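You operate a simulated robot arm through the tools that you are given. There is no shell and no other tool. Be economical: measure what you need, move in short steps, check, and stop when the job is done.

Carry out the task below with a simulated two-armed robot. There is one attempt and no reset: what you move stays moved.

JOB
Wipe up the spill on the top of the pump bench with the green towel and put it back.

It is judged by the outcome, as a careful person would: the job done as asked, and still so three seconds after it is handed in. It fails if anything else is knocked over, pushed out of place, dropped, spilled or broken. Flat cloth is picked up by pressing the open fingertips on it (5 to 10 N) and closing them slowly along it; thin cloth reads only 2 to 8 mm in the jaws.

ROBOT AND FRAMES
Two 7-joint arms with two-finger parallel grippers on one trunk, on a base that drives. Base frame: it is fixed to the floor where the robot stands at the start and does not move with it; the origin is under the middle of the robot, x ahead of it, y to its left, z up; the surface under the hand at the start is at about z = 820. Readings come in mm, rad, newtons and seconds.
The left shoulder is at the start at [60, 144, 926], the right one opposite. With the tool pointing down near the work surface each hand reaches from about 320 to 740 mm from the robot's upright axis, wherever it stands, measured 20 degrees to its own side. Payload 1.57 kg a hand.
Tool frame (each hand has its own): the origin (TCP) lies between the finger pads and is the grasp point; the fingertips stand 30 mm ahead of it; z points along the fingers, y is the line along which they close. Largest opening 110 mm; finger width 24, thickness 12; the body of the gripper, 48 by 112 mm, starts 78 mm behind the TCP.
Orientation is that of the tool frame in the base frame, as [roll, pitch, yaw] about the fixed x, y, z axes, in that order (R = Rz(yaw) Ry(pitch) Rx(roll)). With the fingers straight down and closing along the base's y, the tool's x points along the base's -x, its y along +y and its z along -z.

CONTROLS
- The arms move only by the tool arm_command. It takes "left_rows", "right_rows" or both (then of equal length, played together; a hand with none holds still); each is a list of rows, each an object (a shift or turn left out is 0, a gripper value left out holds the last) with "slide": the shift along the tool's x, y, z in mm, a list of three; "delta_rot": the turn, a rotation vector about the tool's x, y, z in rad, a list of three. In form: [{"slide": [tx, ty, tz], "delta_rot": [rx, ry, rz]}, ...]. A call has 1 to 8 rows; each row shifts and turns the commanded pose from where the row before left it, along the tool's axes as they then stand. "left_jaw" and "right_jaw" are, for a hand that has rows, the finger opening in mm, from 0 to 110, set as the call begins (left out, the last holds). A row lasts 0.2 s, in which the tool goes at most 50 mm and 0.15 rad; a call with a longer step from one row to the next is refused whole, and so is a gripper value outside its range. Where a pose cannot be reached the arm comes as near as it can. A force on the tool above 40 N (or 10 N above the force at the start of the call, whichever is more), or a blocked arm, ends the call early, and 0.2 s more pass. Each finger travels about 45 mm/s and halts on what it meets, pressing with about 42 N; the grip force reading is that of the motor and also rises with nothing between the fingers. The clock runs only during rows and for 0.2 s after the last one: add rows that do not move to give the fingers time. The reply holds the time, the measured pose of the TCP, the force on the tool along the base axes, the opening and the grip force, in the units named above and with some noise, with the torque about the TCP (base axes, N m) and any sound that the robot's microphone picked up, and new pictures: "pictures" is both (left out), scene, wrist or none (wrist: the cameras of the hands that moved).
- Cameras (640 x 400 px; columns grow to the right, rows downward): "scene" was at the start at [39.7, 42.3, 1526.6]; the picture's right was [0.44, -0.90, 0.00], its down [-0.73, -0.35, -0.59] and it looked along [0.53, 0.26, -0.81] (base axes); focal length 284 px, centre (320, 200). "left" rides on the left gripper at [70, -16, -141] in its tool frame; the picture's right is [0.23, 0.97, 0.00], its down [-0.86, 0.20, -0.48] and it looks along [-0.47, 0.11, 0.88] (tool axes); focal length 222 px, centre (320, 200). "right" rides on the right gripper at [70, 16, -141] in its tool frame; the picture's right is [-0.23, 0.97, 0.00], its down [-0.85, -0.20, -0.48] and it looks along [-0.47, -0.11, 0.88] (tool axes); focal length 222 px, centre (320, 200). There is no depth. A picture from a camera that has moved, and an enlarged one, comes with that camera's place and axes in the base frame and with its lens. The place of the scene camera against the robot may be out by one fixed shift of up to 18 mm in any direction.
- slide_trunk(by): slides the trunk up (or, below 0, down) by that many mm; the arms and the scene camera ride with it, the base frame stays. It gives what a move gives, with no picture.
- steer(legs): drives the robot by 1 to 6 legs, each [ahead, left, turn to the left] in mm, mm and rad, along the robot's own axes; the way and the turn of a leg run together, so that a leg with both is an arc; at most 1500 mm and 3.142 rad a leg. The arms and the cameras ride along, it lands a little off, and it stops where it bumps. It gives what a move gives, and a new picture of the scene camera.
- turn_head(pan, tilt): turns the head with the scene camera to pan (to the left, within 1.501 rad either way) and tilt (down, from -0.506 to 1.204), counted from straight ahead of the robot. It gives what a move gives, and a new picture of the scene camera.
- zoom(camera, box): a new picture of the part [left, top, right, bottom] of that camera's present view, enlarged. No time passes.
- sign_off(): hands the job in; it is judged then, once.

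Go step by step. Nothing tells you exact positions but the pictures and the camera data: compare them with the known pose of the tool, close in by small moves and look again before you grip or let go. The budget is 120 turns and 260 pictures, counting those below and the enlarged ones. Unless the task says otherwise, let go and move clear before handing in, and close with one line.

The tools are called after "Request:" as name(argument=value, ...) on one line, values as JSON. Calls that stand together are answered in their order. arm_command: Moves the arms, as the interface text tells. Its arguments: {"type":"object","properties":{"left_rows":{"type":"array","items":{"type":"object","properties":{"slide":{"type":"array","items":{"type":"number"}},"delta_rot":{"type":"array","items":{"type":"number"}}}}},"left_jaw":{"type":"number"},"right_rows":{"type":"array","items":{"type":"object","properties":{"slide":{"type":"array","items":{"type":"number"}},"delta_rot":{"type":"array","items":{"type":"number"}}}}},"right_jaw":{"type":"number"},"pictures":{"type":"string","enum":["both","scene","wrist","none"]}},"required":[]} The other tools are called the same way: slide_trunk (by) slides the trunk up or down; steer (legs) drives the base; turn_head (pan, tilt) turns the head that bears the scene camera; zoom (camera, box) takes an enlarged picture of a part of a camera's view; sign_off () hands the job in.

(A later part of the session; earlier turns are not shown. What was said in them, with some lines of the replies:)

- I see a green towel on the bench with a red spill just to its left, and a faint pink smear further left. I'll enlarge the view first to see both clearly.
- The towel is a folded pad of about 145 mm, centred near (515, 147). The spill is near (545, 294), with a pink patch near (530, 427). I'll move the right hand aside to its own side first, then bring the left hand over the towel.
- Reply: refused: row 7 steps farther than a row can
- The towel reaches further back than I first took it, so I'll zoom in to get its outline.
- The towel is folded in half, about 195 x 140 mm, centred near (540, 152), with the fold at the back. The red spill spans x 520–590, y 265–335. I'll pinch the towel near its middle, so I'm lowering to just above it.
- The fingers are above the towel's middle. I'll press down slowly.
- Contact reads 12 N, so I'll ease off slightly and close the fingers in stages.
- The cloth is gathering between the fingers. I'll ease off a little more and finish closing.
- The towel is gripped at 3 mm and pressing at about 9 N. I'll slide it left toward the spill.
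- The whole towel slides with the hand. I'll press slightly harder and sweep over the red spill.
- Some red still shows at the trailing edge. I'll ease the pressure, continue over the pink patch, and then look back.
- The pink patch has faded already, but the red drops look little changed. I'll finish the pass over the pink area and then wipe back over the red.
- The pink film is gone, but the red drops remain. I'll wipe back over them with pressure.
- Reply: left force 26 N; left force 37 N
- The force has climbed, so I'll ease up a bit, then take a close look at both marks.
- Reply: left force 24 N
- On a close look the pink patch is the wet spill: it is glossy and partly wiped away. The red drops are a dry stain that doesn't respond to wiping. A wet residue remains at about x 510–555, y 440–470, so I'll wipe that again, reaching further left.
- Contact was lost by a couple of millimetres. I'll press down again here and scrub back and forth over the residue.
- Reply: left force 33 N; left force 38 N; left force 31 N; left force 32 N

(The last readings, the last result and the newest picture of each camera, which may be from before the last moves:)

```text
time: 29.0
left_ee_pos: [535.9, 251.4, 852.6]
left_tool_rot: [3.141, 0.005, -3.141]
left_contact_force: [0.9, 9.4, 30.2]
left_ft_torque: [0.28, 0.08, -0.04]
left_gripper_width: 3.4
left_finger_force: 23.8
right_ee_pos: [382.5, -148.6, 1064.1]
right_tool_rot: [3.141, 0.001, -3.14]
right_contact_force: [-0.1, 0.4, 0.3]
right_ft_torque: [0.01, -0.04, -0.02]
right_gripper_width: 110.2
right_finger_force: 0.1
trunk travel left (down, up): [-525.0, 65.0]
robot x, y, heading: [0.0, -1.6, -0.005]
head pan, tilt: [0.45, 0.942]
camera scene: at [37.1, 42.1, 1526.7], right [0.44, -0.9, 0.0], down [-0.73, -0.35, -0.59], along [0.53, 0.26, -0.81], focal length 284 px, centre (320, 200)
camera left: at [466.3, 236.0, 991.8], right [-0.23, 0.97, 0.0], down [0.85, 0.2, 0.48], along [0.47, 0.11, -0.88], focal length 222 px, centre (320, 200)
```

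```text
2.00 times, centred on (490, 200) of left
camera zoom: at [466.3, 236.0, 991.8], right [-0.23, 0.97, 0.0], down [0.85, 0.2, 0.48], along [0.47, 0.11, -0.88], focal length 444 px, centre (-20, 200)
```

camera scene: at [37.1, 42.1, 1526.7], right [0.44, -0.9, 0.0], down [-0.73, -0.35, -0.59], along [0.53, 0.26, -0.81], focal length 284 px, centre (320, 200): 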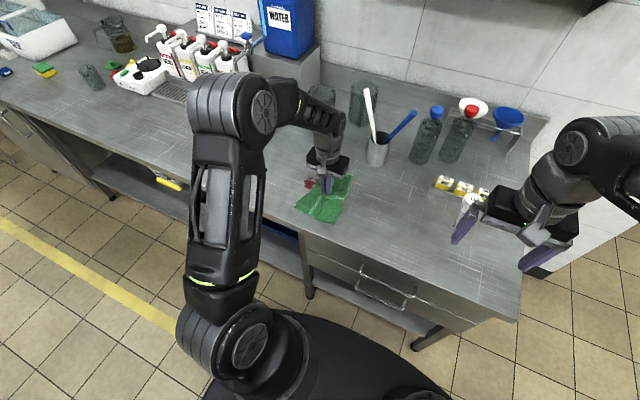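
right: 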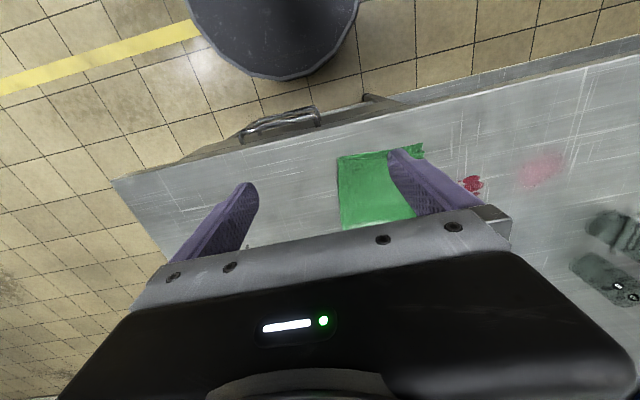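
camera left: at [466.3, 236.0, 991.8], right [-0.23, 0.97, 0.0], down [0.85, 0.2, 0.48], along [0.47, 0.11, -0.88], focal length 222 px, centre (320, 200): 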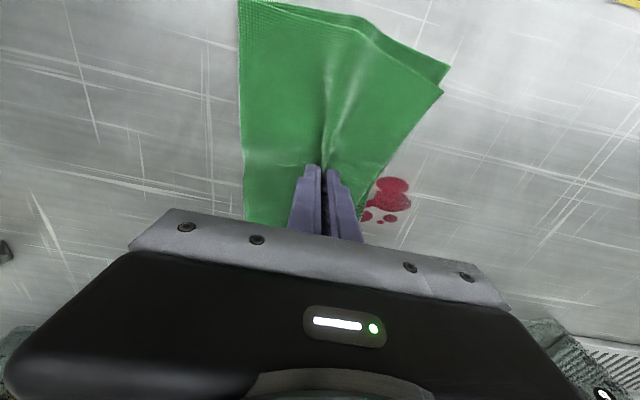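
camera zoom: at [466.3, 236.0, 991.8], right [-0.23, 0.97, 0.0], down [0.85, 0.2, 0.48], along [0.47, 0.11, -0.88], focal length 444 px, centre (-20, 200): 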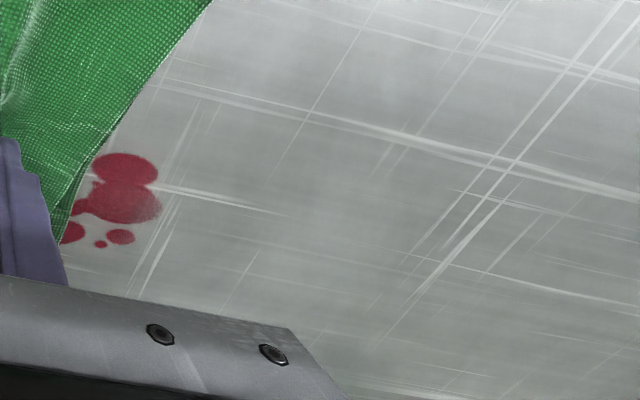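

The wet spill is fully gone, and only the dry red stain remains; several firm passes didn't change it. I'll slide the towel back to its place with lighter pressure.

Request:
arm_command(left_rows=[{"slide": [-3, -16, -0.8]}, {"slide": [-3, -16, -0.8]}, {"slide": [-3, -16, 0]}, {"slide": [-3, -16, 0]}, {"slide": [0, -16, 0]}, {"slide": [0, -16, 0]}, {}], pictures="both")

Request:
zoom(camera="scene", box=[240, 120, 440, 245])

```text
time: 30.6
left_ee_pos: [549.7, 154.4, 851.8]
left_tool_rot: [3.141, 0.0, 3.14]
left_contact_force: [0.4, 2.1, 8.8]
left_ft_torque: [0.08, 0.01, -0.05]
left_gripper_width: 3.1
left_finger_force: 23.8
right_ee_pos: [383.1, -150.4, 1064.8]
right_tool_rot: [3.14, 0.002, 3.141]
right_contact_force: [-0.2, -0.4, 0.4]
right_ft_torque: [-0.02, 0.0, -0.01]
right_gripper_width: 110.2
right_finger_force: 0.2
trunk travel left (down, up): [-525.0, 65.0]
robot x, y, heading: [0.7, -1.3, -0.003]
head pan, tilt: [0.45, 0.942]
camera scene: at [38.9, 42.4, 1526.5], right [0.44, -0.9, 0.0], down [-0.73, -0.35, -0.59], along [0.53, 0.26, -0.81], focal length 284 px, centre (320, 200)
camera left: at [479.4, 139.2, 992.3], right [-0.23, 0.97, 0.0], down [0.86, 0.2, 0.48], along [0.47, 0.11, -0.88], focal length 222 px, centre (320, 200)
```

scene: 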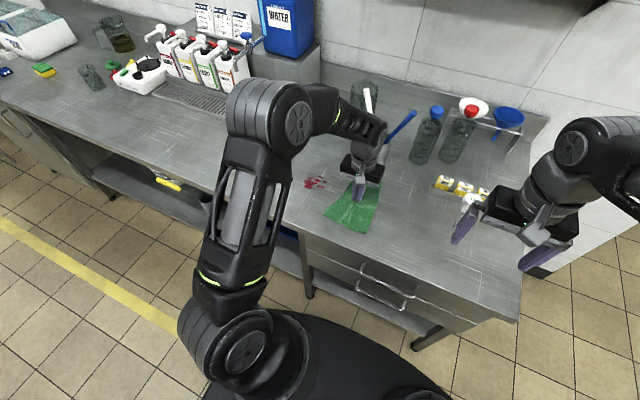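
left: 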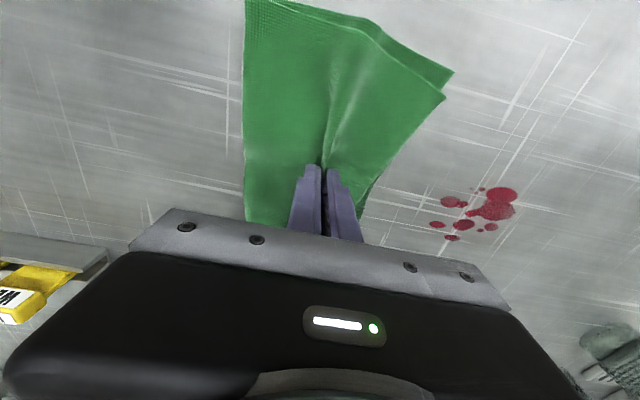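

```text
3.20 times, centred on (340, 182) of scene
camera zoom: at [38.9, 42.4, 1526.5], right [0.44, -0.9, 0.0], down [-0.73, -0.35, -0.59], along [0.53, 0.26, -0.81], focal length 909 px, centre (256, 256)
```

zoom: 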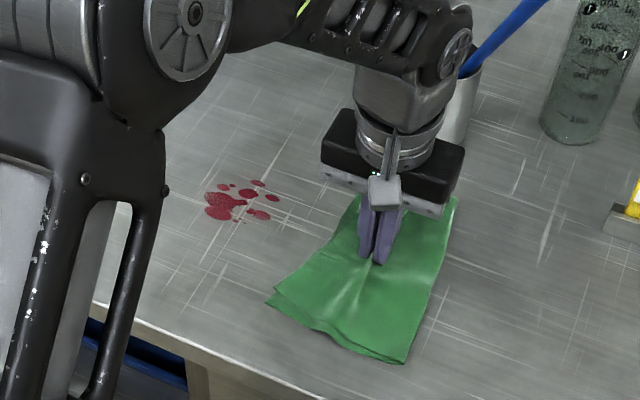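

The towel sits just as it did when I gripped it. I'll open the fingers gradually while still pressed, so the fold spreads flat again, and then lift.

Request:
arm_command(left_rows=[{}, {}], left_jaw=15, pictures="none")

Request:
arm_command(left_rows=[{}, {}], left_jaw=30, pictures="none")

Request:
arm_command(left_rows=[{}, {}, {}], left_jaw=47, pictures="wrist")

```text
time: 31.2
left_ee_pos: [549.8, 153.7, 851.9]
left_tool_rot: [-3.141, 0.001, -3.141]
left_contact_force: [-0.3, -0.9, 4.2]
left_ft_torque: [-0.02, -0.02, -0.01]
left_gripper_width: 14.1
left_finger_force: 0.1
right_ee_pos: [383.6, -149.9, 1063.9]
right_tool_rot: [3.14, 0.002, 3.14]
right_contact_force: [-1.0, -0.6, 0.8]
right_ft_torque: [0.0, -0.03, 0.01]
right_gripper_width: 110.1
right_finger_force: 0.0
trunk travel left (down, up): [-525.0, 65.0]
robot x, y, heading: [-0.2, 0.2, 0.0]
head pan, tilt: [0.45, 0.942]
```

```text
time: 31.8
left_ee_pos: [549.9, 154.8, 851.7]
left_tool_rot: [-3.141, -0.001, 3.139]
left_contact_force: [0.4, -0.1, 2.9]
left_ft_torque: [0.01, 0.01, -0.01]
left_gripper_width: 28.8
left_finger_force: 0.0
right_ee_pos: [384.3, -148.7, 1063.2]
right_tool_rot: [3.139, 0.0, -3.14]
right_contact_force: [-0.2, 0.0, 0.0]
right_ft_torque: [-0.03, 0.01, 0.0]
right_gripper_width: 109.9
right_finger_force: 0.0
trunk travel left (down, up): [-525.0, 65.0]
robot x, y, heading: [0.9, 1.3, -0.001]
head pan, tilt: [0.45, 0.942]
```

```text
time: 32.6
left_ee_pos: [548.9, 154.0, 852.3]
left_tool_rot: [3.141, 0.001, -3.141]
left_contact_force: [-0.6, 1.0, 2.4]
left_ft_torque: [0.0, 0.01, 0.0]
left_gripper_width: 45.3
left_finger_force: 0.0
right_ee_pos: [383.6, -149.6, 1064.1]
right_tool_rot: [3.141, -0.001, 3.141]
right_contact_force: [0.8, 0.0, 0.2]
right_ft_torque: [0.04, 0.0, 0.03]
right_gripper_width: 109.9
right_finger_force: 0.1
trunk travel left (down, up): [-525.0, 65.0]
robot x, y, heading: [0.8, 1.3, -0.003]
head pan, tilt: [0.45, 0.942]
camera left: at [479.9, 139.7, 992.4], right [-0.23, 0.97, 0.0], down [0.86, 0.2, 0.48], along [0.47, 0.11, -0.88], focal length 222 px, centre (320, 200)
```

left: 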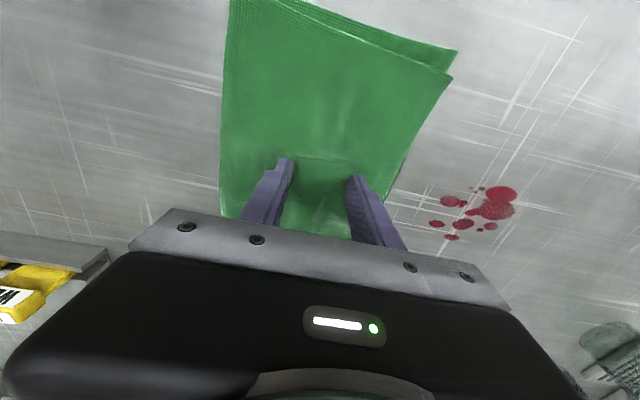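

The towel has spread flat again. I'll lift slowly and move the hand clear to its own side, then check the bench.

Request:
arm_command(left_rows=[{"slide": [0, 0, -5]}, {"slide": [0, 0, -10]}, {"slide": [0, 0, -30]}, {"slide": [0, 0, -45]}, {"slide": [0, 0, -45]}, {"slide": [0, 0, -35]}, {}], pictures="wrist")

Request:
arm_command(left_rows=[{"slide": [35, 30, 0]}, {"slide": [35, 30, 0]}, {"slide": [35, 30, 0]}, {"slide": [35, 30, 0]}, {"slide": [35, 30, 0]}, {"slide": [35, 30, 0]}, {"slide": [35, 30, 0]}, {}], pictures="both")

Request:
zoom(camera="scene", box=[220, 120, 460, 270])

```text
time: 34.2
left_ee_pos: [547.5, 155.3, 1023.5]
left_tool_rot: [3.141, -0.002, 3.141]
left_contact_force: [0.4, -0.3, -0.6]
left_ft_torque: [-0.02, 0.0, -0.02]
left_gripper_width: 46.9
left_finger_force: 0.0
right_ee_pos: [383.9, -149.5, 1063.4]
right_tool_rot: [3.138, 0.0, -3.141]
right_contact_force: [-0.6, -0.1, 0.2]
right_ft_torque: [0.03, 0.0, 0.02]
right_gripper_width: 109.9
right_finger_force: 0.1
trunk travel left (down, up): [-525.0, 65.0]
robot x, y, heading: [0.3, -1.4, -0.004]
head pan, tilt: [0.45, 0.942]
camera left: at [478.4, 140.5, 1163.1], right [-0.23, 0.97, 0.0], down [0.86, 0.2, 0.48], along [0.47, 0.11, -0.88], focal length 222 px, centre (320, 200)
```

left: 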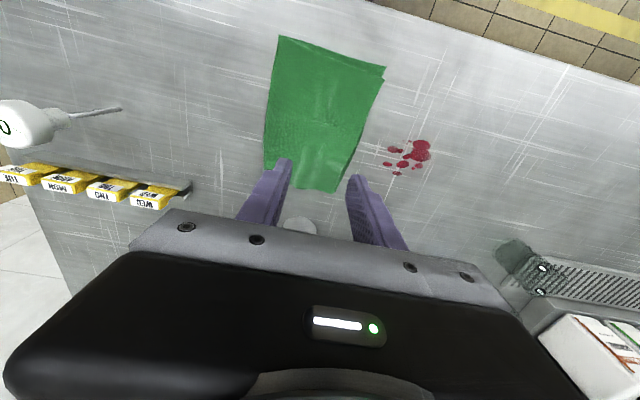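

```text
time: 36.0
left_ee_pos: [302.5, 366.0, 1021.8]
left_tool_rot: [3.141, 0.0, 3.14]
left_contact_force: [1.1, 0.0, -0.2]
left_ft_torque: [-0.05, 0.04, -0.01]
left_gripper_width: 46.9
left_finger_force: 0.0
right_ee_pos: [384.6, -150.1, 1062.8]
right_tool_rot: [3.138, -0.001, 3.141]
right_contact_force: [1.0, -0.7, 0.9]
right_ft_torque: [0.02, -0.03, 0.01]
right_gripper_width: 109.9
right_finger_force: 0.1
trunk travel left (down, up): [-525.0, 65.0]
robot x, y, heading: [-0.1, 1.0, -0.0]
head pan, tilt: [0.45, 0.942]
camera scene: at [40.2, 42.1, 1526.6], right [0.44, -0.9, 0.0], down [-0.73, -0.35, -0.59], along [0.53, 0.26, -0.81], focal length 284 px, centre (320, 200)
camera left: at [232.7, 350.5, 1161.6], right [-0.23, 0.97, 0.0], down [0.86, 0.2, 0.48], along [0.47, 0.11, -0.88], focal length 222 px, centre (320, 200)
```

scene: 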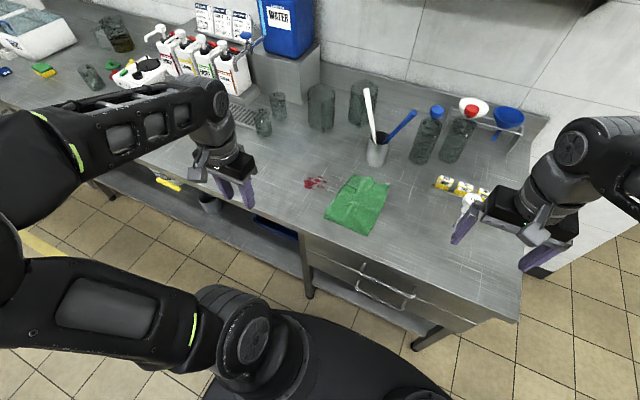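
left: 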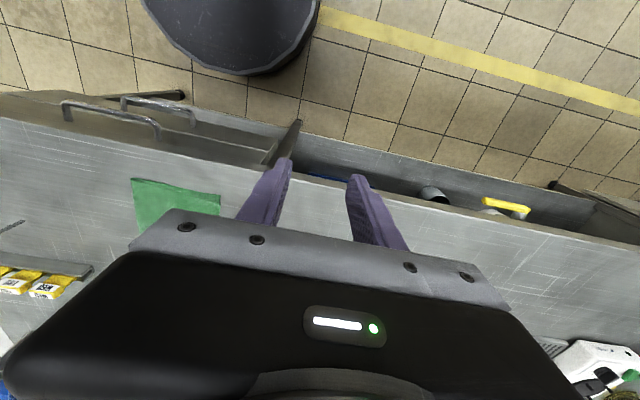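

```text
2.67 times, centred on (340, 195) of scene
camera zoom: at [40.2, 42.1, 1526.6], right [0.44, -0.9, 0.0], down [-0.73, -0.35, -0.59], along [0.53, 0.26, -0.81], focal length 757 px, centre (267, 213)
```

zoom: 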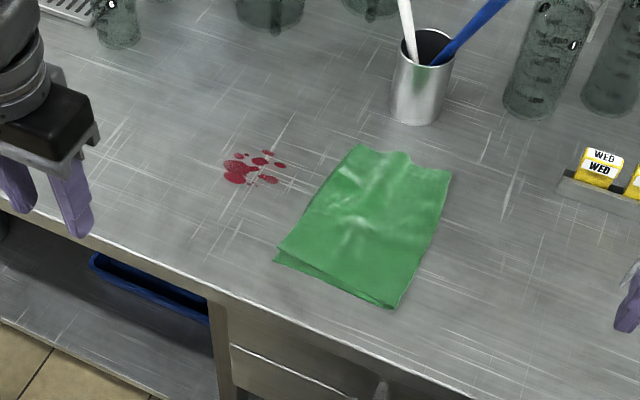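

The wet pink spill is gone, and the towel lies flat within about 12 mm of where it started. Both hands are clear and nothing else has moved, so I'm handing in.

Request:
sign_off()

```text
The job is handed in.
```

I wiped the wet pink spill off the pump bench with the green towel and put the towel back flat, within about 12 mm of where it was; the dry red stain beside the spill did not come off and is still there.
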